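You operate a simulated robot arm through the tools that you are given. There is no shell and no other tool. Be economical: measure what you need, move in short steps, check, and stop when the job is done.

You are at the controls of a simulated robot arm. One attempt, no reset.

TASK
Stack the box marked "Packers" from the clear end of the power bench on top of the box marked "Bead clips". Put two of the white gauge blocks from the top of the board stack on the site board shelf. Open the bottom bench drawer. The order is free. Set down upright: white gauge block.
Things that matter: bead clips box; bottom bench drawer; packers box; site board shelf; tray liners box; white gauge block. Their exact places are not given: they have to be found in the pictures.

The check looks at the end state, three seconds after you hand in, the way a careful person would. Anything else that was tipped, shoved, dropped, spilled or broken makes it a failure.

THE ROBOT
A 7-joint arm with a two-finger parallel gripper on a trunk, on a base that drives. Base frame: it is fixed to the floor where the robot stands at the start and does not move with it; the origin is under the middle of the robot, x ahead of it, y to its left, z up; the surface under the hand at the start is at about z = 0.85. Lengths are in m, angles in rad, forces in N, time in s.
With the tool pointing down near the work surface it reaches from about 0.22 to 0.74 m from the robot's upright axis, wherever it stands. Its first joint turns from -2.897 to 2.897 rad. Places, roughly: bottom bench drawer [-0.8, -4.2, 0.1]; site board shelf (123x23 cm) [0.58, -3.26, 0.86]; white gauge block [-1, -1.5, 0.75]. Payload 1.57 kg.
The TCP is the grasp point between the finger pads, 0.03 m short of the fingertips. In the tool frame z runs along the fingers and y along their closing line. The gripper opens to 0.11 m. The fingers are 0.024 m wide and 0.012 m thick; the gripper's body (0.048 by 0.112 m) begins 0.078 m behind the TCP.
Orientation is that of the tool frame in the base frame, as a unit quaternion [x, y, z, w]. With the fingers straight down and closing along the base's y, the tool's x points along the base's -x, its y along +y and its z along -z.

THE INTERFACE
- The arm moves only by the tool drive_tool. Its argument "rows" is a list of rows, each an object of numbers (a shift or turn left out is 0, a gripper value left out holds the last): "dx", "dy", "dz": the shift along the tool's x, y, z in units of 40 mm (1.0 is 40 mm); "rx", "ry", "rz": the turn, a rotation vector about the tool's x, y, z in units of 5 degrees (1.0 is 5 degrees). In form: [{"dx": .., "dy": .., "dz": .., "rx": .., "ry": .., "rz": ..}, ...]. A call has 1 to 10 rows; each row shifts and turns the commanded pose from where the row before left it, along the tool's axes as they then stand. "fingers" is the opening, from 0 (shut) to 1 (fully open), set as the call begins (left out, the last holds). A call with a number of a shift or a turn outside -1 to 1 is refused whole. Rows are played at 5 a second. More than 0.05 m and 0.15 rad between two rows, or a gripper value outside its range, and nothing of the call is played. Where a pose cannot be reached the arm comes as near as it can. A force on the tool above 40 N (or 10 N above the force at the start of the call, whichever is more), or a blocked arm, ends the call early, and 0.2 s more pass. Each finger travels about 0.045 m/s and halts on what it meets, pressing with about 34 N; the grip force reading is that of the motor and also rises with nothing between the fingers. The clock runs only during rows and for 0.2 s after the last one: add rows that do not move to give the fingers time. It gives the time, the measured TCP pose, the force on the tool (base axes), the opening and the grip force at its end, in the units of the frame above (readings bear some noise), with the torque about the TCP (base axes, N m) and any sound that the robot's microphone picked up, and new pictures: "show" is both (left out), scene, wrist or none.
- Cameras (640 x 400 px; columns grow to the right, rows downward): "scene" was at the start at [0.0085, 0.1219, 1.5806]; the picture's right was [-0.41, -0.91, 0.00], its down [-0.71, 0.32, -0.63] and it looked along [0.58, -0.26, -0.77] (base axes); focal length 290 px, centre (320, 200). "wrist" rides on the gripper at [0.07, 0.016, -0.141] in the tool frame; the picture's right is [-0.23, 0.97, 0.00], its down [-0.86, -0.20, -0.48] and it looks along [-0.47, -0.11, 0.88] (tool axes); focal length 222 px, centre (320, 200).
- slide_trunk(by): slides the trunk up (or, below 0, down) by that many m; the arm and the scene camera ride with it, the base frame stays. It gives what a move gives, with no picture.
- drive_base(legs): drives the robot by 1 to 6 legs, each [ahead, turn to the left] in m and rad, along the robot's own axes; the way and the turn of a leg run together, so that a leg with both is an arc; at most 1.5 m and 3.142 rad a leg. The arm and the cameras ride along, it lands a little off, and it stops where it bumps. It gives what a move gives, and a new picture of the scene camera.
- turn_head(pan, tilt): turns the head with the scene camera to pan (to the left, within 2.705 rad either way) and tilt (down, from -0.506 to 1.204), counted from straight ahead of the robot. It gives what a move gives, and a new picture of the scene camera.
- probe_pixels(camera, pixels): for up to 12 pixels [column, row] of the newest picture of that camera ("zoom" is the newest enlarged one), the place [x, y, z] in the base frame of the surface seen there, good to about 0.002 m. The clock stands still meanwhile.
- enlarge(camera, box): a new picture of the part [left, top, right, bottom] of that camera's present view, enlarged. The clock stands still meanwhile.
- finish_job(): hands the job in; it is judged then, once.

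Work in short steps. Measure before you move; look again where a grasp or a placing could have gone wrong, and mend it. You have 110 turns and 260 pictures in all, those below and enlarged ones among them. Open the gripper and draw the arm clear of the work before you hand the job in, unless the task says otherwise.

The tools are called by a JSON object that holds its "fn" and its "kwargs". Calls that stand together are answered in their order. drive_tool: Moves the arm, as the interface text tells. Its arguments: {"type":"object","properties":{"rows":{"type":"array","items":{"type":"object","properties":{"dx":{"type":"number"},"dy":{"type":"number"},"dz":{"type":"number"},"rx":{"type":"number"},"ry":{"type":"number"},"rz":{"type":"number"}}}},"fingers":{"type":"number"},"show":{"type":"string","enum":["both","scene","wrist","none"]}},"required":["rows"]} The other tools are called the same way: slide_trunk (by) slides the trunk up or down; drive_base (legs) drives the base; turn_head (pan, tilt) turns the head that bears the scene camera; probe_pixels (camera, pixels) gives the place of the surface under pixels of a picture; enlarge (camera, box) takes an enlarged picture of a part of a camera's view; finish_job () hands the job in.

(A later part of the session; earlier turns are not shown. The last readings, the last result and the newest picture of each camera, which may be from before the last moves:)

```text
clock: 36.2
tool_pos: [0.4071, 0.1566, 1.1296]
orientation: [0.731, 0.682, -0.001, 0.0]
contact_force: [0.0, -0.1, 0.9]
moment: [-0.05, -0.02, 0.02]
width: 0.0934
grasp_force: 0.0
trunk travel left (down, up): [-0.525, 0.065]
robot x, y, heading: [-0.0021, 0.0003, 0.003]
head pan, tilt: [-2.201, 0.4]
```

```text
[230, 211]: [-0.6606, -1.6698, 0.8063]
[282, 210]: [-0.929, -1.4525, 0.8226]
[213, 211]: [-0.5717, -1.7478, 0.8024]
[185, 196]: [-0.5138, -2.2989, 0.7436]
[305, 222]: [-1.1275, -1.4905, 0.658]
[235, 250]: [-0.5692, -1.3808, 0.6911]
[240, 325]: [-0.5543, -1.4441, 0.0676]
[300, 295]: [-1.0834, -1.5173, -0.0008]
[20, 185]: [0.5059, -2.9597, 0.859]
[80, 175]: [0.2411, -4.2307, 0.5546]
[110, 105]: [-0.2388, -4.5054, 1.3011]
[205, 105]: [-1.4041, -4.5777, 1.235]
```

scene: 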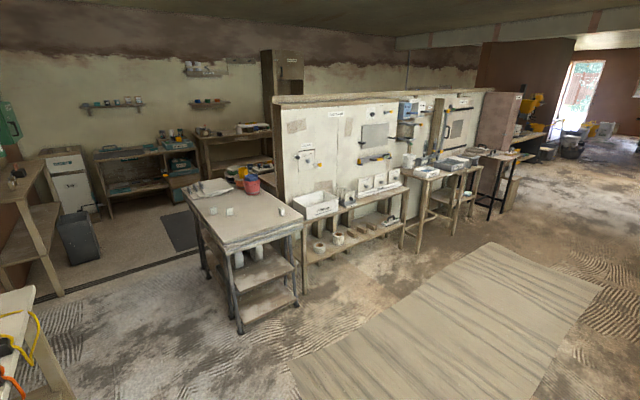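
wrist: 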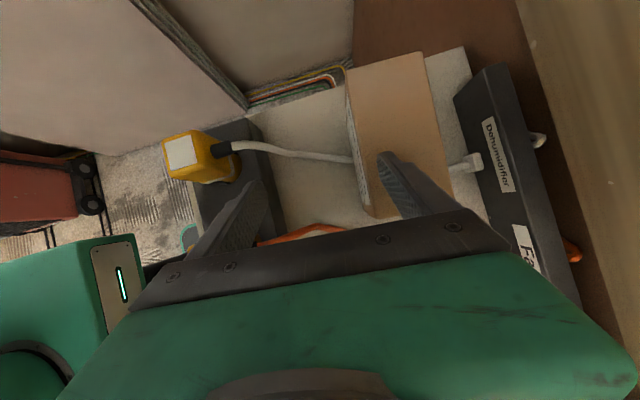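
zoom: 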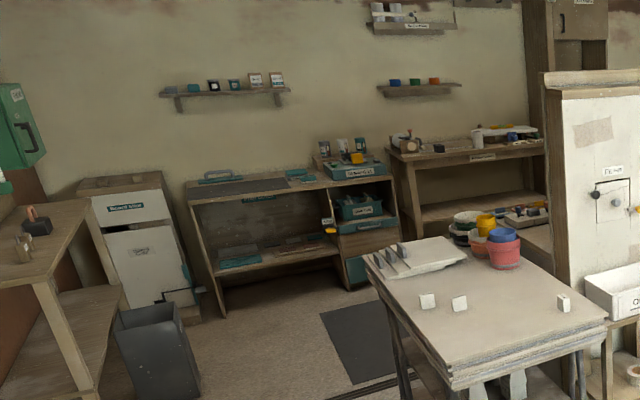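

Shelf is at x≈0.46–0.7, y≈−2.65…−3.87; two blocks lie near the stack's +x edge. I centre the arm and drive: back up a little, turn right and go along −y.

{"fn": "drive_tool", "kwargs": {"rows": [{"dx": -0.9, "dz": -0.5}, {"dx": -0.9, "dz": -0.5}, {"dx": -0.9, "dz": -0.5}], "show": "none"}}

{"fn": "drive_base", "kwargs": {"legs": [[-0.12, 0], [0, -1.571], [0.9, 0]]}}

```text
clock: 37.0
tool_pos: [0.4, 0.0498, 1.1904]
orientation: [0.732, 0.682, 0.0, 0.0]
contact_force: [-0.6, 0.3, 0.6]
moment: [-0.05, 0.04, 0.0]
width: 0.0935
grasp_force: 0.1
trunk travel left (down, up): [-0.525, 0.065]
robot x, y, heading: [-0.0035, 0.0023, 0.002]
head pan, tilt: [-2.201, 0.4]
```

```text
clock: 46.4
tool_pos: [-0.087, -1.2976, 1.1889]
orientation: [0.999, -0.043, -0.001, 0.0]
contact_force: [-1.1, -1.2, 0.0]
moment: [0.0, -0.02, -0.03]
width: 0.0935
grasp_force: 0.1
trunk travel left (down, up): [-0.525, 0.065]
robot x, y, heading: [-0.1276, -0.8997, -1.584]
head pan, tilt: [-2.201, 0.4]
```

scene: 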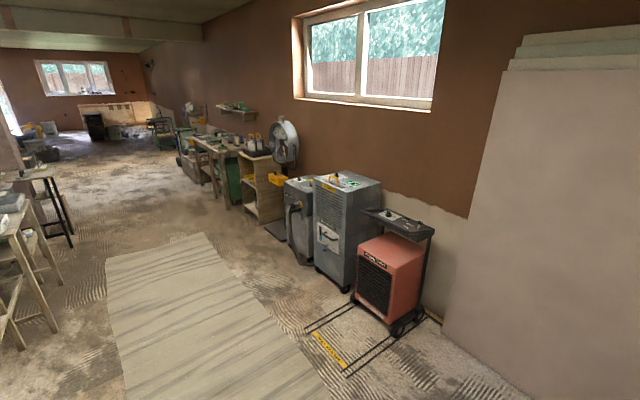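

I look ahead before continuing.

{"fn": "turn_head", "kwargs": {"pan": -0.5, "tilt": 0.5}}

{"fn": "turn_head", "kwargs": {"pan": 0.6, "tilt": 0.5}}

```text
clock: 48.1
tool_pos: [-0.0864, -1.2982, 1.1894]
orientation: [0.999, -0.043, -0.001, -0.001]
contact_force: [-0.1, -0.4, 0.9]
moment: [-0.02, 0.02, -0.03]
width: 0.0933
grasp_force: 0.1
trunk travel left (down, up): [-0.525, 0.065]
robot x, y, heading: [-0.1334, -0.8979, -1.586]
head pan, tilt: [-0.499, 0.499]
```

scene: 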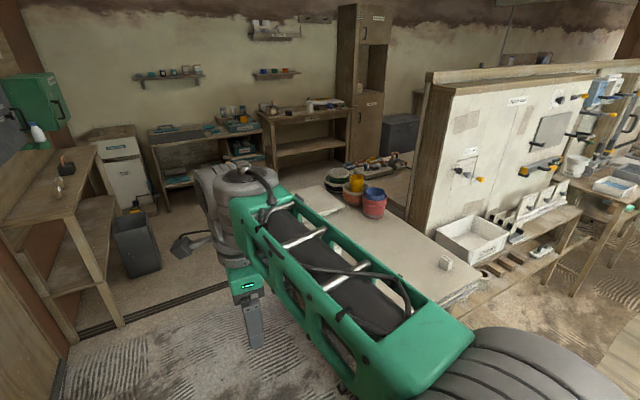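

```text
clock: 49.4
tool_pos: [-0.0865, -1.2978, 1.1886]
orientation: [0.999, -0.042, 0.0, 0.0]
contact_force: [-0.2, 0.8, 0.3]
moment: [0.0, 0.01, 0.0]
width: 0.0935
grasp_force: 0.2
trunk travel left (down, up): [-0.525, 0.065]
robot x, y, heading: [-0.1315, -0.8976, -1.587]
head pan, tilt: [0.6, 0.499]
```

scene: 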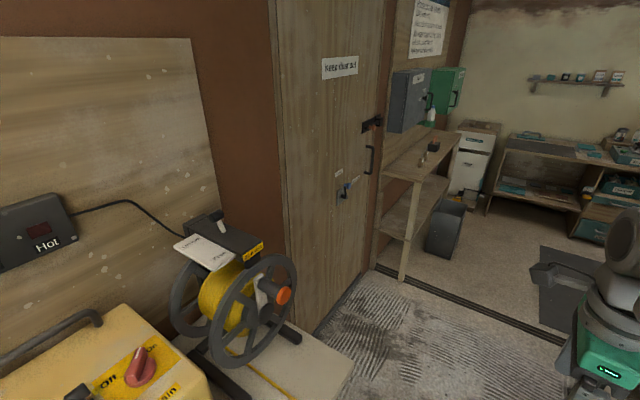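

Way is clear. Drive 0.72 ahead and turn right to face the board stack.

{"fn": "drive_base", "kwargs": {"legs": [[0.74, 0], [0, -1.556]]}}

{"fn": "turn_head", "kwargs": {"pan": 0.45, "tilt": 0.8}}

```text
clock: 57.2
tool_pos: [-0.5368, -1.6769, 1.1899]
orientation: [-0.683, 0.731, 0.0, 0.001]
contact_force: [-0.4, 0.0, 0.0]
moment: [0.02, 0.02, 0.03]
width: 0.0936
grasp_force: 0.0
trunk travel left (down, up): [-0.525, 0.065]
robot x, y, heading: [-0.1382, -1.6282, -3.133]
head pan, tilt: [0.6, 0.499]
```

scene: 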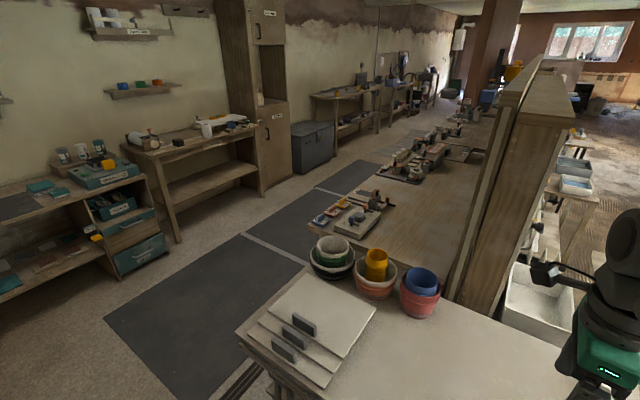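

```text
clock: 58.0
tool_pos: [-0.5376, -1.6771, 1.1903]
orientation: [-0.682, 0.731, 0.001, 0.001]
contact_force: [0.0, 0.0, -0.7]
moment: [0.01, -0.02, -0.03]
width: 0.0935
grasp_force: 0.1
trunk travel left (down, up): [-0.525, 0.065]
robot x, y, heading: [-0.1353, -1.6247, -3.136]
head pan, tilt: [0.45, 0.799]
```

scene: 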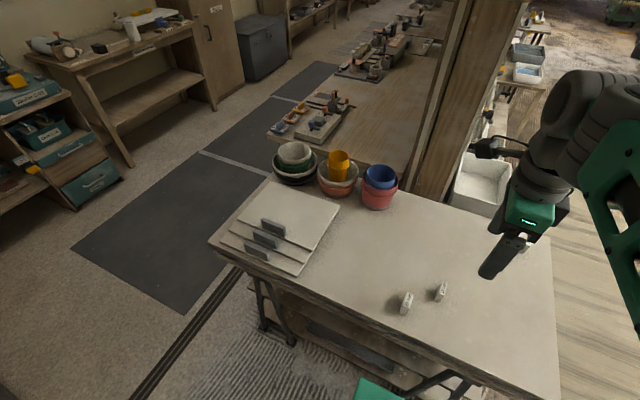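

Two blocks at (406,303) and (440,292). I enlarge and measure.

{"fn": "enlarge", "kwargs": {"camera": "scene", "box": [370, 260, 480, 330]}}

{"fn": "probe_pixels", "kwargs": {"camera": "scene", "pixels": [[406, 303], [440, 292], [420, 310], [460, 300], [378, 305], [405, 293]]}}

```text
5.71 times, centred on (425, 295) of scene
```

zoom: 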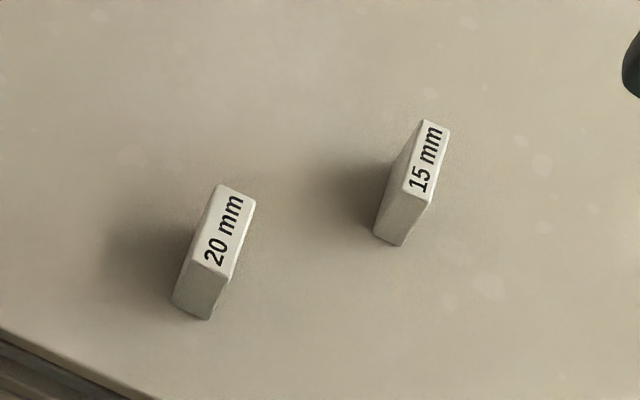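

```text
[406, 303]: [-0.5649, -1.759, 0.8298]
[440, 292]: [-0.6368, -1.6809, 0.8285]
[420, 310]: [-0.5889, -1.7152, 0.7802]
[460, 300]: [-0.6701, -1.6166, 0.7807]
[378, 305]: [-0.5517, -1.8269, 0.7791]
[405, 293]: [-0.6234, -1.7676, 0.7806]
```

I probe the top corners for exact pose.

{"fn": "probe_pixels", "kwargs": {"camera": "zoom", "pixels": [[220, 188], [253, 203], [230, 272], [194, 260], [224, 230], [182, 300], [425, 123], [447, 131], [428, 199], [405, 190], [427, 160], [385, 232]]}}

```text
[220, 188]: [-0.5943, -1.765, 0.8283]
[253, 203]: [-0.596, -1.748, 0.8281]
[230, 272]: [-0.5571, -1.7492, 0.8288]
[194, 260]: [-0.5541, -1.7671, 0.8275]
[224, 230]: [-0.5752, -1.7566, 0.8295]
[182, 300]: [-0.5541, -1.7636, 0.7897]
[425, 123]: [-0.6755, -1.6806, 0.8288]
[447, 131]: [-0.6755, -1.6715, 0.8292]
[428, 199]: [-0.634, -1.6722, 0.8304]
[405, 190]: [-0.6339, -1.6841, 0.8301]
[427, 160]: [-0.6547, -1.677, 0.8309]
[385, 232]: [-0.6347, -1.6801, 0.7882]
```

Blocks stand with thickness along y: A (20 mm) centre (−0.575,−1.757), B (15 mm) centre (−0.655,−1.677), tops 0.829, board 0.780. I turn the tool back so it closes along y and set the opening to about 60 mm.

{"fn": "drive_tool", "kwargs": {"rows": [{"rz": -1}, {"rz": -1}, {"rz": -1}, {"rz": -1}, {"rz": -1}, {"rz": -1}, {"rz": -1}, {"rz": -1}, {"rz": -1}, {"rz": -0.3}], "fingers": 0.55, "show": "none"}}

{"fn": "drive_tool", "kwargs": {"rows": [{"rz": -1}, {"rz": -1}, {"rz": -1}, {"rz": -1}, {"rz": -1}, {"rz": -1}, {"rz": -1}, {"rz": -1}, {"rz": -1}]}}

```text
clock: 60.2
tool_pos: [-0.5382, -1.6774, 1.1887]
orientation: [0.916, -0.402, -0.001, -0.001]
contact_force: [0.0, -0.2, -0.1]
moment: [0.0, -0.01, 0.0]
width: 0.0603
grasp_force: 0.0
trunk travel left (down, up): [-0.525, 0.065]
robot x, y, heading: [-0.1371, -1.6251, -3.14]
head pan, tilt: [0.45, 0.799]
```

```text
clock: 62.2
tool_pos: [-0.5379, -1.6777, 1.1889]
orientation: [1.0, -0.02, 0.0, -0.001]
contact_force: [-0.2, -0.4, 0.8]
moment: [-0.01, 0.02, -0.03]
width: 0.0604
grasp_force: 0.1
trunk travel left (down, up): [-0.525, 0.065]
robot x, y, heading: [-0.1374, -1.625, -3.139]
head pan, tilt: [0.45, 0.799]
```

scene: 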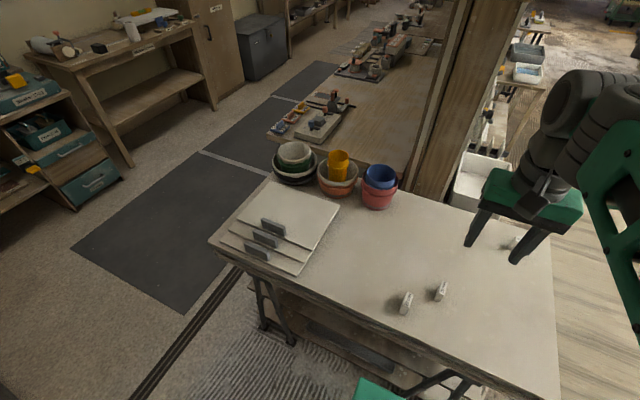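
wrist: 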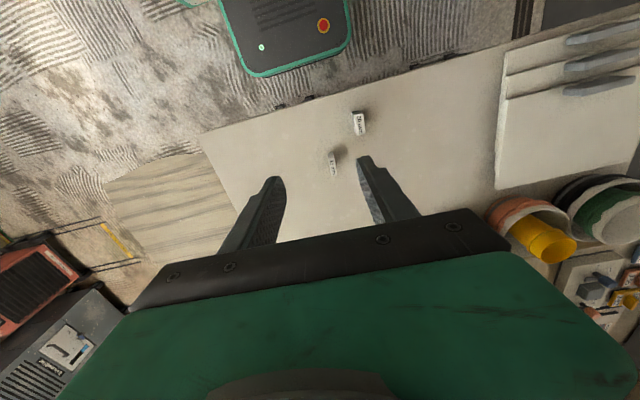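

Tool x now points (1,−0.04). I move over block A and down to z≈0.90.

{"fn": "drive_tool", "kwargs": {"rows": [{"dx": -0.42, "dy": 0.7}, {"dx": -0.42, "dy": 0.7}, {"dy": 0.62, "dz": 0.5}, {"dz": 0.95}, {"dz": 0.95}, {"dz": 0.95}, {"dz": 0.95}, {"dz": 0.95}, {"dz": 0.95}, {"dz": 0.95}]}}

```text
clock: 64.4
tool_pos: [-0.5735, -1.7575, 0.9026]
orientation: [1.0, -0.021, 0.0, -0.001]
contact_force: [-1.0, -0.6, 0.7]
moment: [0.01, -0.03, 0.02]
width: 0.0605
grasp_force: 0.0
trunk travel left (down, up): [-0.525, 0.065]
robot x, y, heading: [-0.138, -1.6282, -3.138]
head pan, tilt: [0.45, 0.799]
```

scene: 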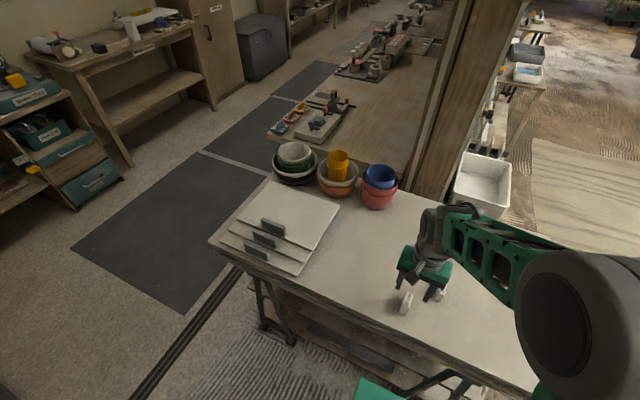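
wrist: 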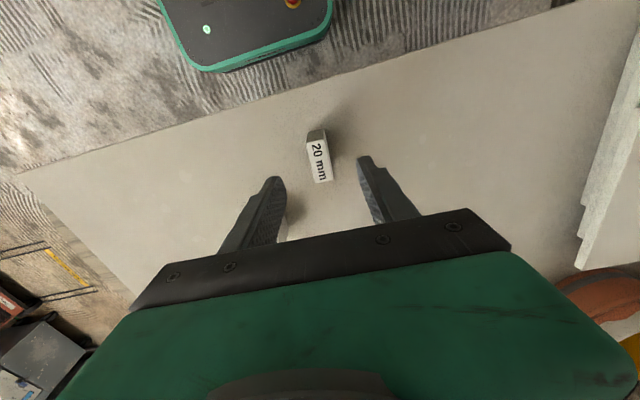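

Centred. Descend to z≈0.817 and close.

{"fn": "drive_tool", "kwargs": {"rows": [{"dz": 0.8}, {"dz": 0.8}, {"dz": 0.54}, {}], "show": "wrist"}}

{"fn": "drive_tool", "kwargs": {"rows": [{}, {}, {}, {}, {}], "fingers": 0, "show": "wrist"}}

```text
clock: 65.4
tool_pos: [-0.5743, -1.7567, 0.8166]
orientation: [1.0, -0.02, 0.0, -0.002]
contact_force: [0.1, -0.2, -0.6]
moment: [-0.02, 0.0, 0.0]
width: 0.0607
grasp_force: 0.0
trunk travel left (down, up): [-0.525, 0.065]
robot x, y, heading: [-0.1365, -1.6255, -3.143]
head pan, tilt: [0.45, 0.799]
```

wrist: 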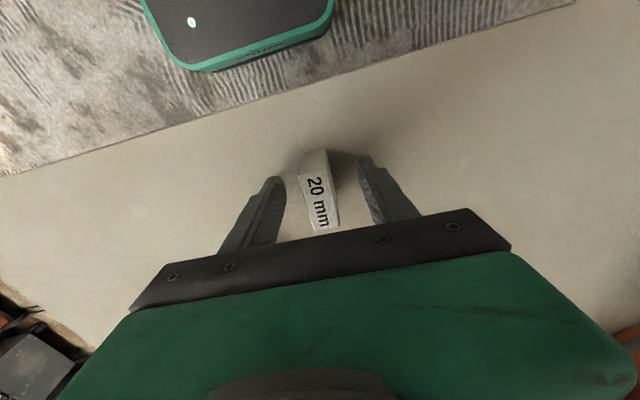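

```text
clock: 66.6
tool_pos: [-0.573, -1.7567, 0.8168]
orientation: [1.0, -0.021, 0.0, -0.001]
contact_force: [-0.5, -0.1, 0.2]
moment: [0.0, 0.01, 0.02]
width: 0.0193
grasp_force: 33.7
trunk travel left (down, up): [-0.525, 0.065]
robot x, y, heading: [-0.1377, -1.6273, -3.141]
head pan, tilt: [0.45, 0.799]
```

wrist: 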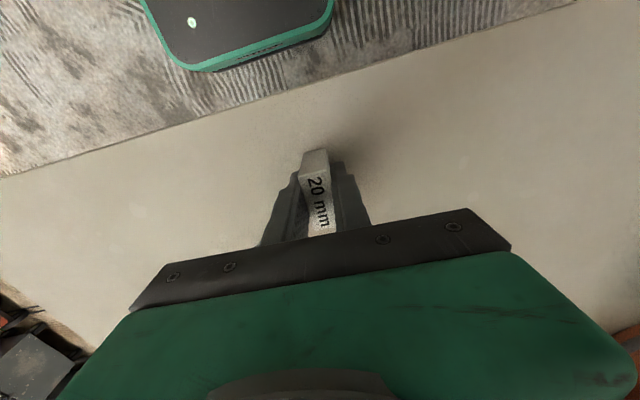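

Gripped at 19.3 mm. I lift 0.25 m with block A and drive toward the shelf.

{"fn": "drive_tool", "kwargs": {"rows": [{"dz": -0.5}, {"dz": -0.9}, {"dz": -0.9}, {"dz": -0.9}, {"dz": -0.9}, {"dz": -0.9}, {"dz": -0.9}, {"dz": -0.5}], "show": "wrist"}}

{"fn": "drive_base", "kwargs": {"legs": [[0, 1.571], [1.2, 0], [0, 1.571]]}}

{"fn": "turn_head", "kwargs": {"pan": 0.4, "tilt": 0.8}}

```text
clock: 68.4
tool_pos: [-0.5738, -1.7574, 1.0731]
orientation: [1.0, -0.021, 0.0, -0.001]
contact_force: [-0.4, 0.2, -0.4]
moment: [0.04, 0.0, 0.0]
width: 0.019
grasp_force: 33.1
trunk travel left (down, up): [-0.525, 0.065]
robot x, y, heading: [-0.1374, -1.627, -3.135]
head pan, tilt: [0.45, 0.799]
```

wrist: 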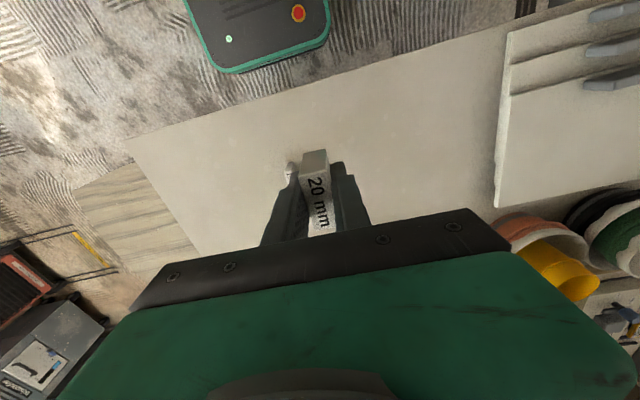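

```text
clock: 82.1
tool_pos: [0.3006, -2.6954, 1.0742]
orientation: [0.036, 0.999, 0.0, 0.0]
contact_force: [-0.7, 0.0, -0.5]
moment: [-0.01, 0.01, 0.0]
width: 0.0192
grasp_force: 32.7
trunk travel left (down, up): [-0.525, 0.065]
robot x, y, heading: [-0.1391, -2.8119, -0.025]
head pan, tilt: [0.45, 0.799]
```

scene: 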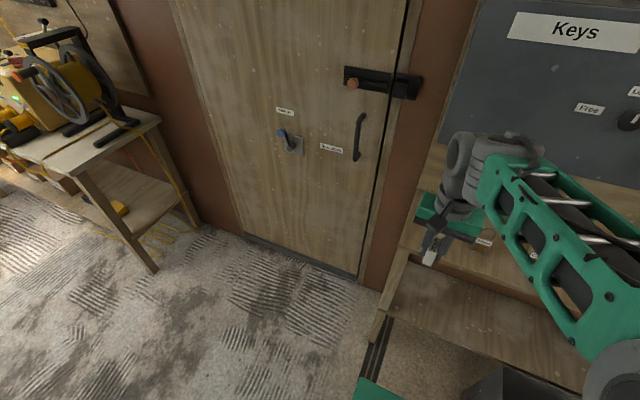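

```text
clock: 82.7
tool_pos: [0.3009, -2.6942, 1.0733]
orientation: [0.035, 0.999, -0.001, 0.0]
contact_force: [-0.8, 0.4, -0.3]
moment: [-0.01, -0.01, 0.02]
width: 0.0188
grasp_force: 32.5
trunk travel left (down, up): [-0.525, 0.065]
robot x, y, heading: [-0.1378, -2.813, -0.026]
head pan, tilt: [0.4, 0.799]
```

scene: 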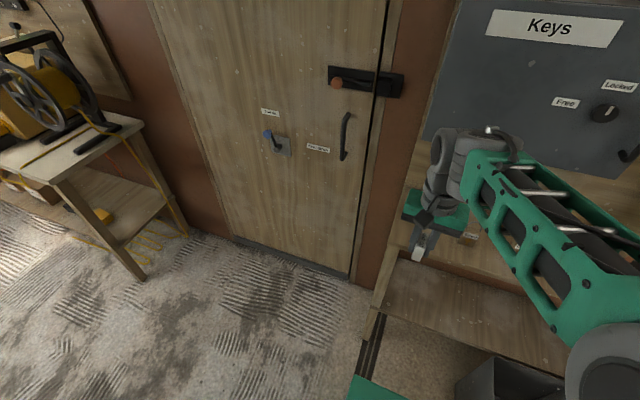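

I look at the shelf with the head panned right and the wrist camera.

{"fn": "turn_head", "kwargs": {"pan": -0.45, "tilt": 0.75}}

{"fn": "drive_tool", "kwargs": {"rows": [{}], "show": "wrist"}}

```text
clock: 83.9
tool_pos: [0.3004, -2.6957, 1.073]
orientation: [0.035, 0.999, -0.001, 0.0]
contact_force: [-0.1, -0.2, -0.4]
moment: [-0.01, 0.01, 0.04]
width: 0.019
grasp_force: 32.9
trunk travel left (down, up): [-0.525, 0.065]
robot x, y, heading: [-0.1411, -2.8135, -0.028]
head pan, tilt: [-0.45, 0.75]
```

scene: 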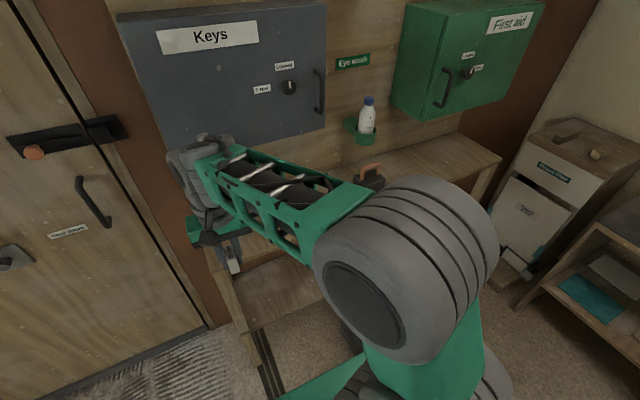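

```text
clock: 84.3
tool_pos: [0.3006, -2.696, 1.0744]
orientation: [0.036, 0.999, -0.001, 0.0]
contact_force: [-1.0, -0.1, -0.5]
moment: [-0.03, -0.02, 0.03]
width: 0.0191
grasp_force: 33.6
trunk travel left (down, up): [-0.525, 0.065]
robot x, y, heading: [-0.1407, -2.8126, -0.023]
head pan, tilt: [-0.45, 0.75]
```

wrist: 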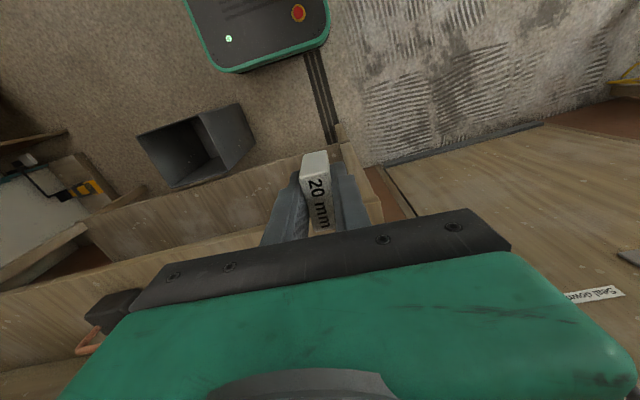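

I probe shelf surface, its edges and the Keys box.

{"fn": "probe_pixels", "kwargs": {"camera": "scene", "pixels": [[260, 130], [305, 140], [150, 140], [250, 245], [275, 252], [400, 165], [450, 150], [365, 180], [480, 165], [220, 285], [262, 325], [360, 130]]}}

{"fn": "probe_pixels", "kwargs": {"camera": "wrist", "pixels": [[250, 238], [200, 245], [375, 215], [372, 200], [335, 150], [270, 170], [150, 210], [100, 315], [60, 280], [220, 180]]}}

```text
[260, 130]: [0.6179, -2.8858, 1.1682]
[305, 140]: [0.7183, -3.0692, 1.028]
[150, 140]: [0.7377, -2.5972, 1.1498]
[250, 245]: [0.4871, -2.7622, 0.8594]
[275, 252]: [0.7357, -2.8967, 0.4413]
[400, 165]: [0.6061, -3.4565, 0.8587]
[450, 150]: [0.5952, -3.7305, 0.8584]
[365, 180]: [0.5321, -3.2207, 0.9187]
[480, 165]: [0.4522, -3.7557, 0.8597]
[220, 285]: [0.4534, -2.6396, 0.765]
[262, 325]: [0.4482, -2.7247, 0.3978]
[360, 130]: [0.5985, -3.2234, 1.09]
```

```text
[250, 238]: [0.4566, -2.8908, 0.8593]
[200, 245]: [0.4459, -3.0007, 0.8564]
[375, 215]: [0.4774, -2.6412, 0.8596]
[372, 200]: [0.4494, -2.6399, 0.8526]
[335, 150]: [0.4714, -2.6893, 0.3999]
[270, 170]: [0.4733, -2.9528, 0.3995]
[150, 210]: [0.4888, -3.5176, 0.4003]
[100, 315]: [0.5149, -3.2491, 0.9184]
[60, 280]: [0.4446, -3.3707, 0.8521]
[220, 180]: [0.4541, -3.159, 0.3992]
```

Shelf top z=0.859, front edge x≈0.45, Keys box front x≈0.615. I take block A toward (0.515,−2.76) at z≈0.98.

{"fn": "drive_tool", "kwargs": {"rows": [{"dx": -0.91, "dy": -0.2, "dz": 0.35}, {"dx": -0.91, "dy": -0.2, "dz": 0.35}, {"dx": -0.91, "dy": -0.2, "dz": 0.4}, {"dx": -0.91, "dy": -0.2, "dz": 0.4}, {"dx": -0.91, "dy": -0.2, "dz": 0.4}, {"dx": -0.91, "dy": -0.2, "dz": 0.4}, {}]}}

```text
clock: 85.9
tool_pos: [0.5152, -2.7582, 0.9804]
orientation: [0.036, 0.999, -0.001, -0.001]
contact_force: [0.8, 0.6, -0.3]
moment: [0.02, 0.04, 0.02]
width: 0.019
grasp_force: 33.6
trunk travel left (down, up): [-0.525, 0.065]
robot x, y, heading: [-0.139, -2.8109, -0.026]
head pan, tilt: [-0.45, 0.75]
```

scene: 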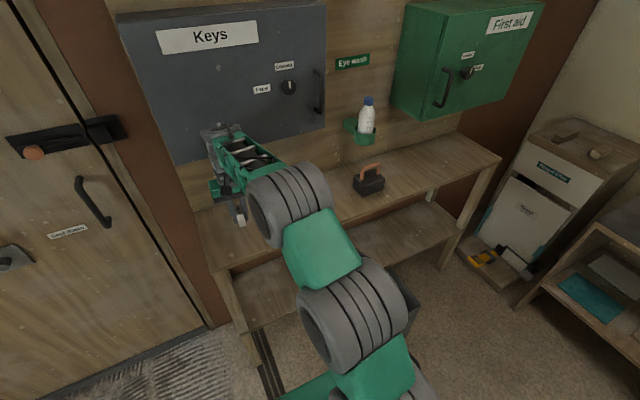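
wrist: 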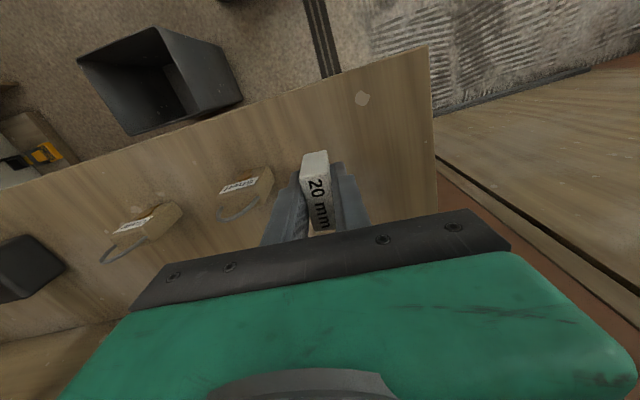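

There are two tagged items on the shelf at wrist (245,190) and (145,225); I measure them.

{"fn": "probe_pixels", "kwargs": {"camera": "wrist", "pixels": [[245, 190], [272, 185], [240, 215], [222, 200], [130, 230], [178, 212], [362, 98], [433, 130], [310, 140], [260, 172]]}}

{"fn": "enlarge", "kwargs": {"camera": "scene", "box": [180, 110, 320, 270]}}

```text
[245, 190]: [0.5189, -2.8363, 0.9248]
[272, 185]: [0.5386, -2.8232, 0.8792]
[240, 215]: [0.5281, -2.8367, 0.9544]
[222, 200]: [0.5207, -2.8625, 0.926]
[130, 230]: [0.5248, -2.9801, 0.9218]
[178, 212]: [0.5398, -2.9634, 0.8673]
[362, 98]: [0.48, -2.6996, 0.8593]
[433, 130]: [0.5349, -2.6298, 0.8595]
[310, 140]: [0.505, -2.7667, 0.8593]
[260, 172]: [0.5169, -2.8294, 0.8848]
```

```text
2.50 times, centred on (250, 190) of scene
```

zoom: 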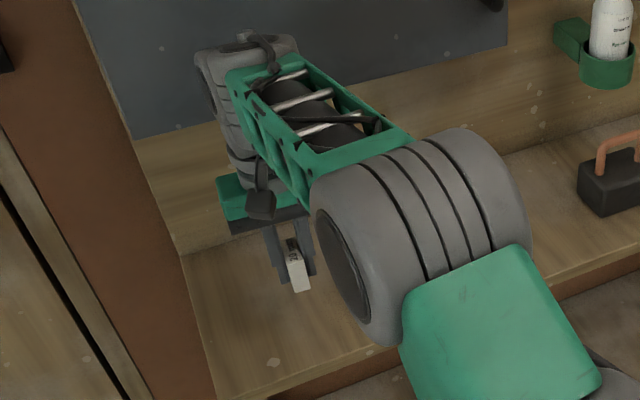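

Item 1 stands at y≈−2.82…−2.865, so I shift A to (0.505,−2.685) and lower to about 2 mm above the shelf.

{"fn": "drive_tool", "kwargs": {"rows": [{"dx": 0.19, "dy": 0.9}, {"dx": 0.19, "dy": 0.9}, {"dz": 0.8}, {"dz": 0.8}, {"dz": 0.43}, {}]}}

```text
clock: 87.3
tool_pos: [0.5027, -2.6862, 0.8989]
orientation: [0.036, 0.999, -0.001, 0.0]
contact_force: [-0.6, 0.5, 0.0]
moment: [-0.01, 0.02, -0.02]
width: 0.0191
grasp_force: 33.0
trunk travel left (down, up): [-0.525, 0.065]
robot x, y, heading: [-0.14, -2.8104, -0.027]
head pan, tilt: [-0.45, 0.75]
```

scene: 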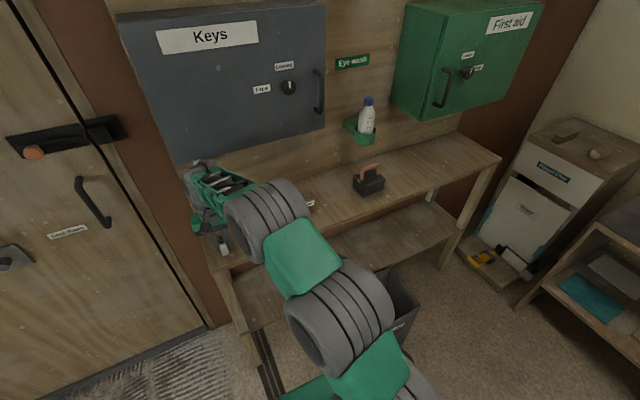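
wrist: 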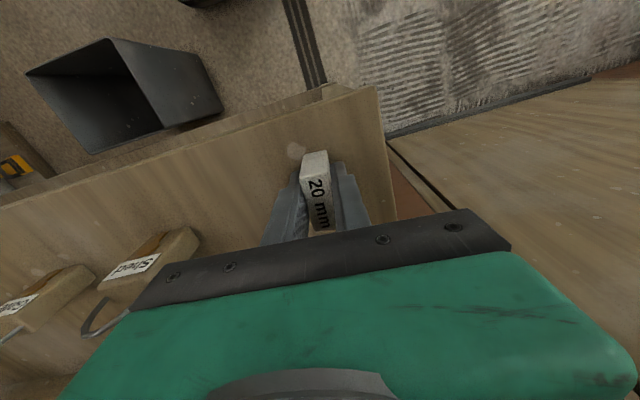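

About 3 mm above contact. I lower 3 mm slowly and read the force.

{"fn": "drive_tool", "kwargs": {"rows": [{"dz": 0.04}, {"dz": 0.04}, {}], "show": "none"}}

```text
clock: 88.1
tool_pos: [0.5043, -2.686, 0.897]
orientation: [0.036, 0.999, 0.0, 0.001]
contact_force: [-0.8, -0.1, 7.4]
moment: [-0.02, 0.15, 0.0]
width: 0.0189
grasp_force: 32.8
trunk travel left (down, up): [-0.525, 0.065]
robot x, y, heading: [-0.1399, -2.8125, -0.027]
head pan, tilt: [-0.45, 0.75]
```

Contact (7 N). I release and rise straight up.

{"fn": "drive_tool", "kwargs": {"rows": [{}, {}, {}], "fingers": 0.45, "show": "none"}}

{"fn": "drive_tool", "kwargs": {"rows": [{"dz": -0.6}, {"dz": -0.9}, {"dz": -0.9}, {"dz": -0.9}]}}

```text
clock: 88.9
tool_pos: [0.5044, -2.6861, 0.8959]
orientation: [0.036, 0.999, -0.001, 0.0]
contact_force: [0.3, 0.6, -0.7]
moment: [-0.01, 0.01, -0.01]
width: 0.0492
grasp_force: 0.0
trunk travel left (down, up): [-0.525, 0.065]
robot x, y, heading: [-0.143, -2.8106, -0.027]
head pan, tilt: [-0.45, 0.75]
```

```text
clock: 89.9
tool_pos: [0.5037, -2.6839, 1.03]
orientation: [0.036, 0.999, -0.001, 0.0]
contact_force: [0.2, 0.3, 0.7]
moment: [0.03, 0.0, -0.02]
width: 0.0495
grasp_force: 0.1
trunk travel left (down, up): [-0.525, 0.065]
robot x, y, heading: [-0.1379, -2.8108, -0.025]
head pan, tilt: [-0.45, 0.75]
```

scene: 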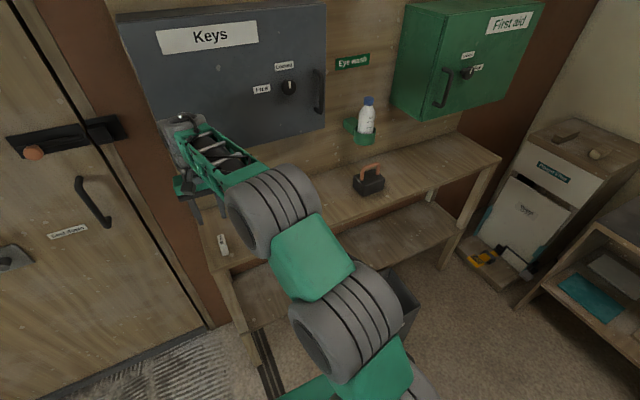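
wrist: 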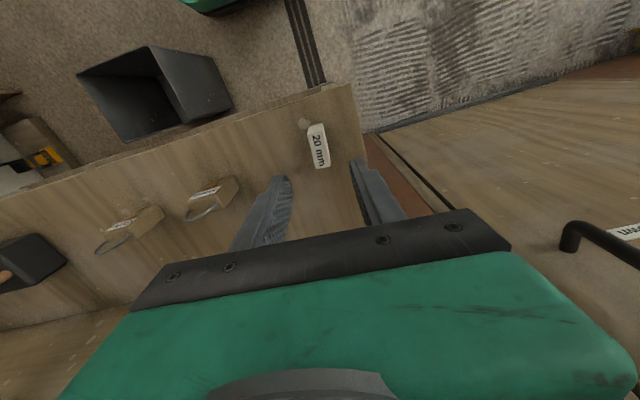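

Block A stands upright. I retract the arm and drive back to the board stack along the same path in reverse.

{"fn": "drive_tool", "kwargs": {"rows": [{"dx": 0.9, "dz": -0.2}, {"dx": 0.9, "dz": -0.2}, {"dx": 0.9, "dz": -0.2}, {"dx": 0.9, "dz": -0.2}, {"dx": 0.9, "dz": -0.2}, {"dx": 0.7, "dz": -0.2}], "show": "none"}}

{"fn": "drive_base", "kwargs": {"legs": [[0, -1.546], [-1.18, 0], [0, -1.571]]}}

{"fn": "turn_head", "kwargs": {"pan": 0.45, "tilt": 0.8}}

```text
clock: 91.3
tool_pos: [0.2958, -2.6702, 1.0769]
orientation: [0.035, 0.999, -0.001, 0.0]
contact_force: [-0.1, -0.4, 0.3]
moment: [0.04, 0.0, -0.03]
width: 0.0496
grasp_force: 0.0
trunk travel left (down, up): [-0.525, 0.065]
robot x, y, heading: [-0.1456, -2.811, -0.03]
head pan, tilt: [-0.45, 0.75]
```

```text
clock: 104.8
tool_pos: [-0.5621, -1.783, 1.0766]
orientation: [1.0, -0.028, 0.0, 0.0]
contact_force: [-0.4, 0.5, 0.0]
moment: [0.01, 0.01, -0.01]
width: 0.0496
grasp_force: 0.0
trunk travel left (down, up): [-0.525, 0.065]
robot x, y, heading: [-0.1256, -1.6392, 3.129]
head pan, tilt: [-0.45, 0.75]
```

scene: 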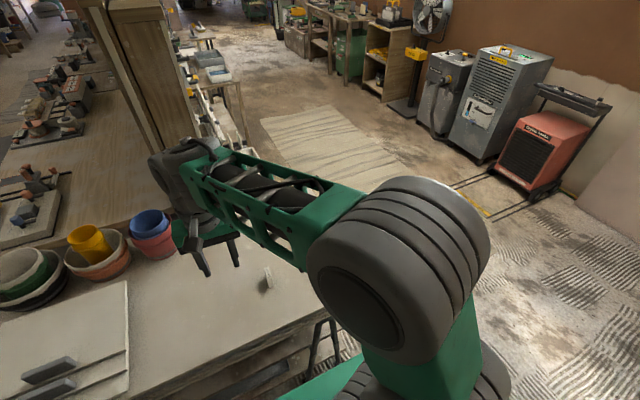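

```text
clock: 106.0
tool_pos: [-0.5621, -1.7831, 1.0763]
orientation: [1.0, -0.028, -0.001, -0.002]
contact_force: [-0.1, 0.7, 0.4]
moment: [-0.01, 0.02, 0.02]
width: 0.0493
grasp_force: 0.0
trunk travel left (down, up): [-0.525, 0.065]
robot x, y, heading: [-0.1284, -1.6374, 3.127]
head pan, tilt: [0.45, 0.799]
```

scene: 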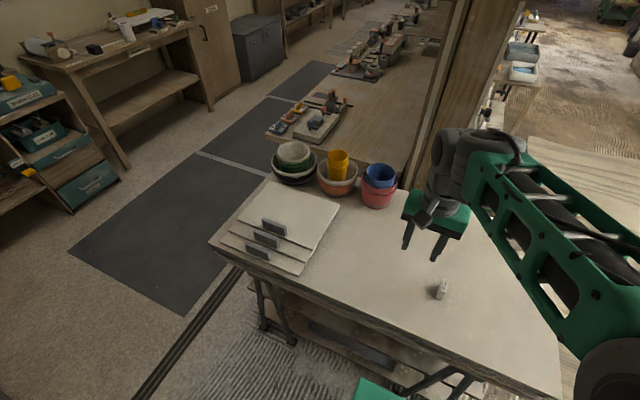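

Block B still at the known place. I move over it and down to z≈0.90.

{"fn": "drive_tool", "kwargs": {"rows": [{"dx": -0.82, "dy": -0.84}, {"dx": -0.82, "dy": -0.84}, {"dx": -0.82, "dy": -0.835}, {"dz": 0.9}, {"dz": 0.9}, {"dz": 0.9}, {"dz": 0.9}, {"dz": 0.8}]}}

{"fn": "probe_pixels", "kwargs": {"camera": "wrist", "pixels": [[320, 150], [320, 160], [320, 170]]}}

```text
clock: 107.8
tool_pos: [-0.6533, -1.6761, 0.9026]
orientation: [1.0, -0.028, 0.001, -0.001]
contact_force: [-0.3, 0.2, 0.5]
moment: [0.02, 0.04, -0.01]
width: 0.0495
grasp_force: 0.1
trunk travel left (down, up): [-0.525, 0.065]
robot x, y, heading: [-0.1267, -1.6362, 3.129]
head pan, tilt: [0.45, 0.799]
```

scene: 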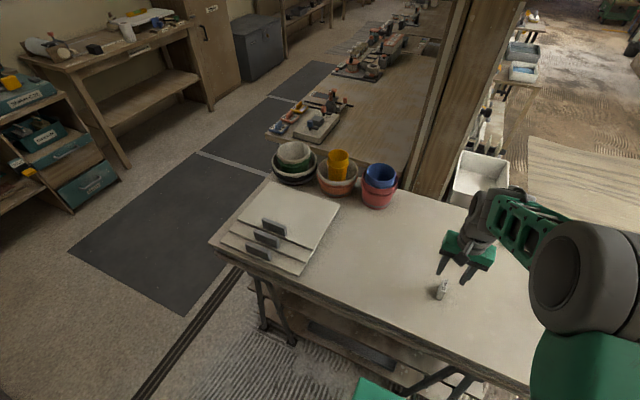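
wrist: 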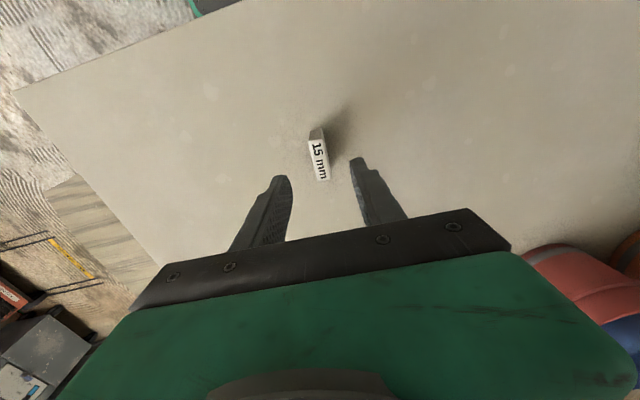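

```text
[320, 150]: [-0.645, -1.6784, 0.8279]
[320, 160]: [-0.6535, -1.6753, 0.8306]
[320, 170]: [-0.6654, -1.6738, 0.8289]
```

Centred. Descend to 0.817, close, then lift.

{"fn": "drive_tool", "kwargs": {"rows": [{"dz": 0.8}, {"dz": 0.8}, {"dz": 0.54}, {}], "show": "wrist"}}

{"fn": "drive_tool", "kwargs": {"rows": [{}, {}, {}, {}, {}], "fingers": 0, "show": "none"}}

{"fn": "drive_tool", "kwargs": {"rows": [{"dz": -0.5}, {"dz": -0.9}, {"dz": -0.9}, {"dz": -0.9}, {"dz": -0.9}, {"dz": -0.9, "dx": 0.7}, {"dz": -0.9, "dx": 0.9}, {"dz": -0.5, "dx": 0.9}], "show": "wrist"}}

```text
clock: 108.8
tool_pos: [-0.6524, -1.6757, 0.8177]
orientation: [1.0, -0.027, 0.0, 0.0]
contact_force: [-0.3, -0.3, 0.2]
moment: [-0.02, -0.02, 0.0]
width: 0.0495
grasp_force: 0.1
trunk travel left (down, up): [-0.525, 0.065]
robot x, y, heading: [-0.1264, -1.6359, 3.126]
head pan, tilt: [0.45, 0.799]
```

wrist: 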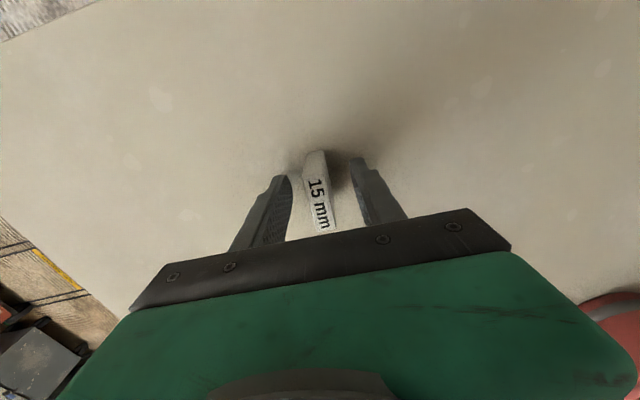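

```text
clock: 110.0
tool_pos: [-0.6529, -1.6762, 0.8155]
orientation: [1.0, -0.027, 0.001, -0.001]
contact_force: [-0.3, -0.8, -0.1]
moment: [0.0, -0.01, 0.01]
width: 0.014
grasp_force: 30.3
trunk travel left (down, up): [-0.525, 0.065]
robot x, y, heading: [-0.1309, -1.6392, 3.13]
head pan, tilt: [0.45, 0.799]
```

```text
refused: row 7 steps farther than a row can; nothing moved
```

{"fn": "drive_tool", "kwargs": {"rows": [{"dz": -0.5}, {"dz": -0.9}, {"dz": -0.9}, {"dz": -0.9}, {"dz": -0.9}, {"dz": -0.9}, {"dz": -0.9}, {"dx": 0.9, "dz": -0.4}, {"dx": 0.9}, {"dx": 0.9}], "show": "wrist"}}

{"fn": "drive_base", "kwargs": {"legs": [[0, 1.583], [1.18, 0], [0, 1.571]]}}

{"fn": "turn_head", "kwargs": {"pan": -0.45, "tilt": 0.75}}

```text
clock: 112.2
tool_pos: [-0.5465, -1.6837, 1.0667]
orientation: [1.0, -0.029, 0.0, -0.001]
contact_force: [0.2, 0.5, 0.1]
moment: [0.01, -0.01, 0.01]
width: 0.0138
grasp_force: 30.0
trunk travel left (down, up): [-0.525, 0.065]
robot x, y, heading: [-0.1267, -1.6359, 3.13]
head pan, tilt: [0.45, 0.799]
```

wrist: 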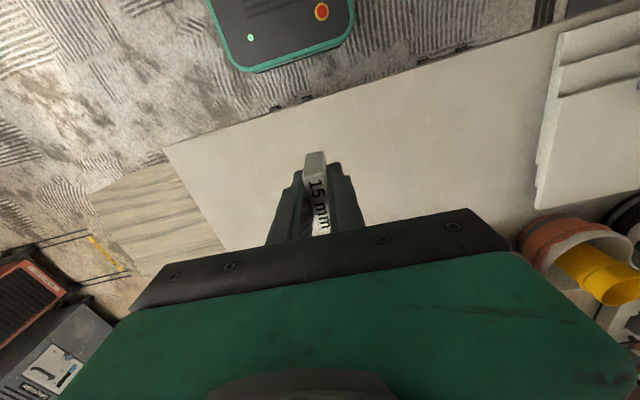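

```text
clock: 125.8
tool_pos: [0.2981, -2.7459, 1.0676]
orientation: [0.018, 1.0, -0.001, 0.0]
contact_force: [0.6, 1.1, -0.6]
moment: [0.02, -0.05, 0.02]
width: 0.0142
grasp_force: 30.8
trunk travel left (down, up): [-0.525, 0.065]
robot x, y, heading: [-0.1179, -2.8058, 0.01]
head pan, tilt: [0.45, 0.799]
```

scene: 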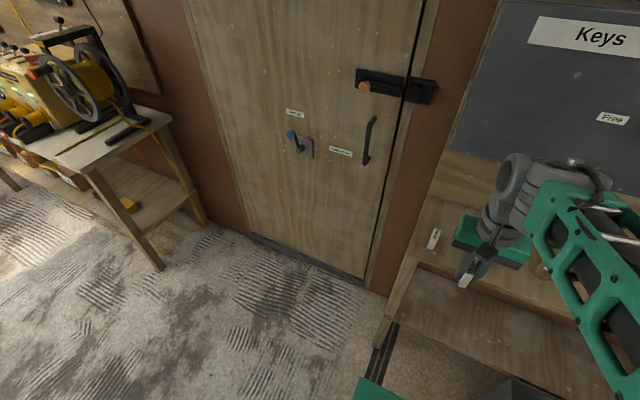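

```text
clock: 127.0
tool_pos: [0.2984, -2.747, 1.0667]
orientation: [0.018, 1.0, 0.0, 0.0]
contact_force: [-0.5, 0.1, 0.6]
moment: [0.03, 0.02, -0.01]
width: 0.0139
grasp_force: 30.3
trunk travel left (down, up): [-0.525, 0.065]
robot x, y, heading: [-0.1203, -2.8043, 0.004]
head pan, tilt: [-0.45, 0.75]
```

scene: 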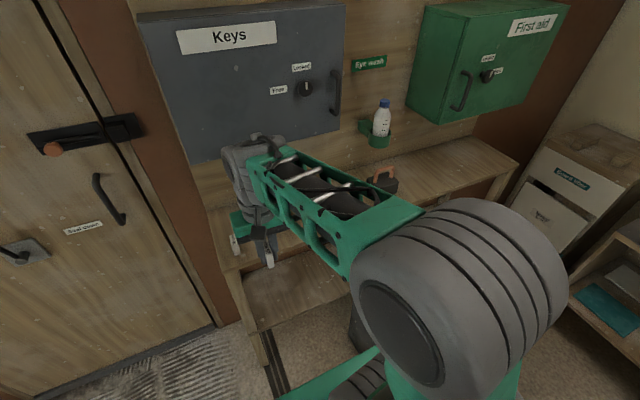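

I move block B to (0.505,−2.752), z≈0.95, beside A.

{"fn": "drive_tool", "kwargs": {"rows": [{"dx": -0.9}, {"dx": -0.9, "dy": 0.05}, {"dx": -0.9}, {"dx": -0.9}, {"dx": -0.9}, {"dx": -0.67}, {"dz": 0.9}, {"dz": 0.9}, {"dz": 0.9}, {}]}}

{"fn": "probe_pixels", "kwargs": {"camera": "wrist", "pixels": [[375, 120], [375, 130]]}}

```text
clock: 129.2
tool_pos: [0.5037, -2.7515, 0.9608]
orientation: [0.018, 1.0, -0.001, 0.0]
contact_force: [-0.6, 0.9, -0.3]
moment: [0.01, 0.02, -0.01]
width: 0.0139
grasp_force: 30.4
trunk travel left (down, up): [-0.525, 0.065]
robot x, y, heading: [-0.1201, -2.8054, 0.005]
head pan, tilt: [-0.45, 0.75]
```

scene: 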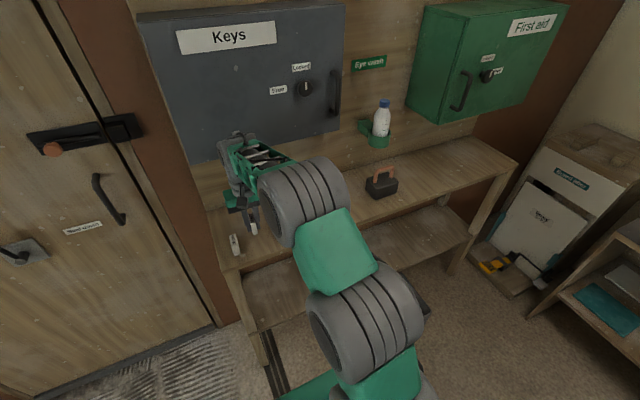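
wrist: 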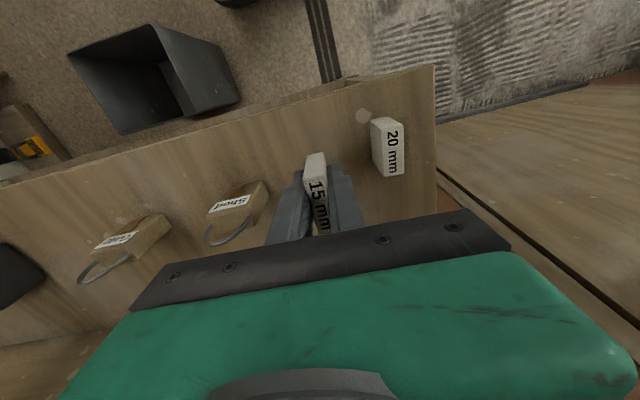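

```text
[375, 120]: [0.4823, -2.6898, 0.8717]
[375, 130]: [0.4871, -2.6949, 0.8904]
```

Good spacing. I lower to contact (TCP ≈0.896).

{"fn": "drive_tool", "kwargs": {"rows": [{"dz": 0.8}, {"dz": 0.6}, {"dz": 0.15}, {"dz": 0.04}, {"dz": 0.04}, {}], "show": "wrist"}}

```text
clock: 130.6
tool_pos: [0.5054, -2.7545, 0.8961]
orientation: [0.018, 1.0, 0.0, 0.002]
contact_force: [-3.0, -1.6, 22.8]
moment: [-0.06, 0.28, -0.02]
width: 0.0142
grasp_force: 30.4
trunk travel left (down, up): [-0.525, 0.065]
robot x, y, heading: [-0.1206, -2.8028, 0.01]
head pan, tilt: [-0.45, 0.75]
```

wrist: 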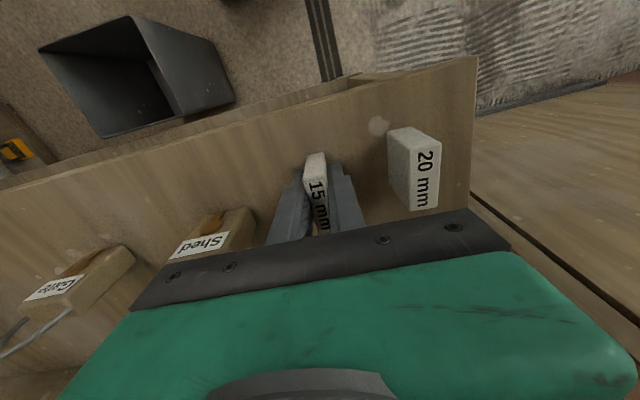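

Contact at 23 N; I ease up about 1.5 mm, release to 40 mm and rise.

{"fn": "drive_tool", "kwargs": {"rows": [{"dz": -0.04}, {}], "show": "none"}}

{"fn": "drive_tool", "kwargs": {"rows": [{}, {}, {}], "fingers": 0.36, "show": "none"}}

{"fn": "drive_tool", "kwargs": {"rows": [{"dz": -0.5}, {"dz": -0.9}, {"dz": -0.9}, {"dz": -0.9}, {"dz": -0.5}]}}

```text
clock: 131.2
tool_pos: [0.5061, -2.754, 0.8973]
orientation: [0.017, 1.0, -0.001, 0.002]
contact_force: [3.7, -1.0, 18.7]
moment: [-0.04, -0.09, -0.02]
width: 0.0139
grasp_force: 30.1
trunk travel left (down, up): [-0.525, 0.065]
robot x, y, heading: [-0.1198, -2.8066, 0.008]
head pan, tilt: [-0.45, 0.75]
```

```text
clock: 132.0
tool_pos: [0.5037, -2.7531, 0.8947]
orientation: [0.017, 1.0, -0.001, -0.002]
contact_force: [-0.5, 0.7, -0.3]
moment: [-0.04, -0.01, 0.02]
width: 0.0395
grasp_force: 0.1
trunk travel left (down, up): [-0.525, 0.065]
robot x, y, heading: [-0.1222, -2.8025, 0.006]
head pan, tilt: [-0.45, 0.75]
```

```text
clock: 133.2
tool_pos: [0.504, -2.7532, 1.0438]
orientation: [0.018, 1.0, -0.002, 0.001]
contact_force: [-0.1, -0.4, 0.7]
moment: [0.01, 0.0, -0.01]
width: 0.0396
grasp_force: 0.1
trunk travel left (down, up): [-0.525, 0.065]
robot x, y, heading: [-0.1208, -2.8007, 0.007]
head pan, tilt: [-0.45, 0.75]
```

scene: 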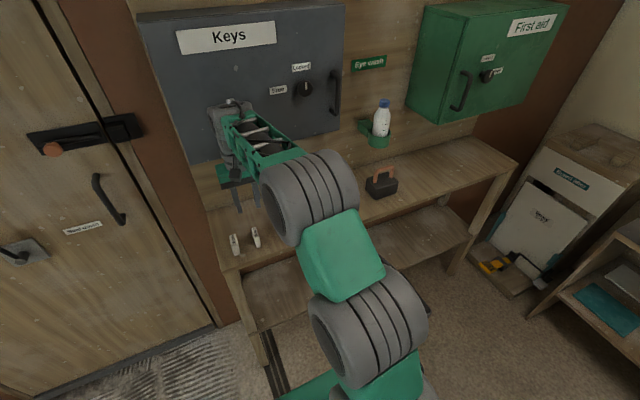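
wrist: 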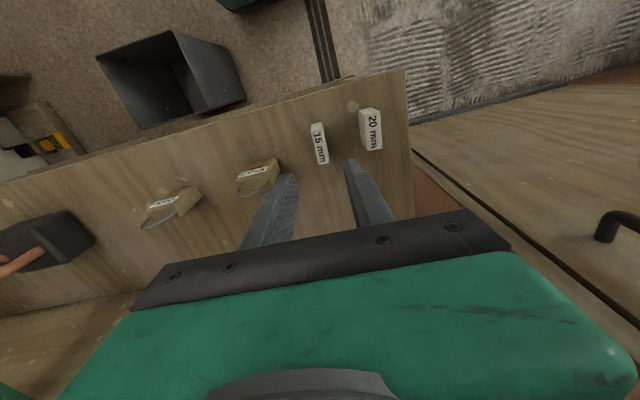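

Both blocks stand upright. I retract the arm and look toward the bench drawers.

{"fn": "drive_tool", "kwargs": {"rows": [{"dx": 0.9}, {"dx": 0.9}, {"dx": 0.9}, {"dx": 0.9}, {"dx": 0.9}, {"dx": 0.7}], "show": "none"}}

{"fn": "turn_head", "kwargs": {"pan": -2.0, "tilt": 0.6}}

{"fn": "enlarge", "kwargs": {"camera": "scene", "box": [200, 100, 440, 250]}}

```text
clock: 134.6
tool_pos: [0.2953, -2.7435, 1.0416]
orientation: [0.018, 1.0, -0.001, 0.0]
contact_force: [0.1, -0.1, -0.1]
moment: [0.0, 0.04, 0.0]
width: 0.0396
grasp_force: 0.0
trunk travel left (down, up): [-0.525, 0.065]
robot x, y, heading: [-0.1179, -2.8032, 0.01]
head pan, tilt: [-0.45, 0.75]
```

```text
clock: 136.3
tool_pos: [0.296, -2.7429, 1.0415]
orientation: [0.017, 1.0, -0.001, 0.0]
contact_force: [0.2, 0.0, -0.1]
moment: [-0.03, -0.03, 0.0]
width: 0.0395
grasp_force: 0.0
trunk travel left (down, up): [-0.525, 0.065]
robot x, y, heading: [-0.1207, -2.8078, 0.008]
head pan, tilt: [-2.0, 0.6]
```

scene: 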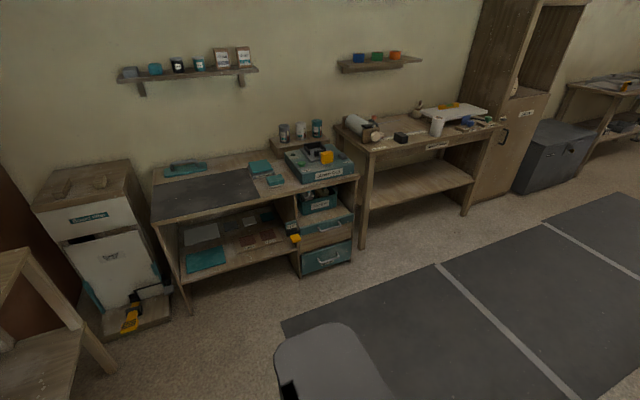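

```text
2.67 times, centred on (320, 175) of scene
```

zoom: 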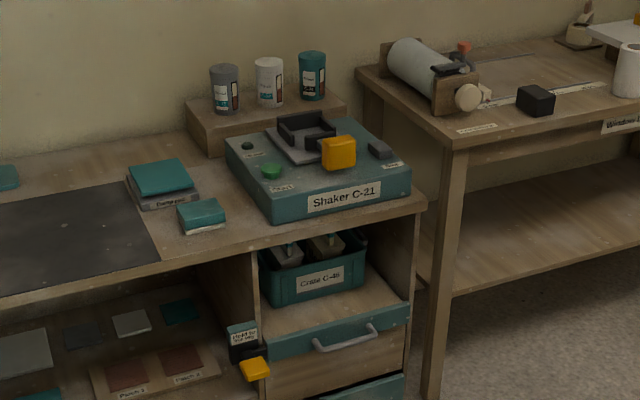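

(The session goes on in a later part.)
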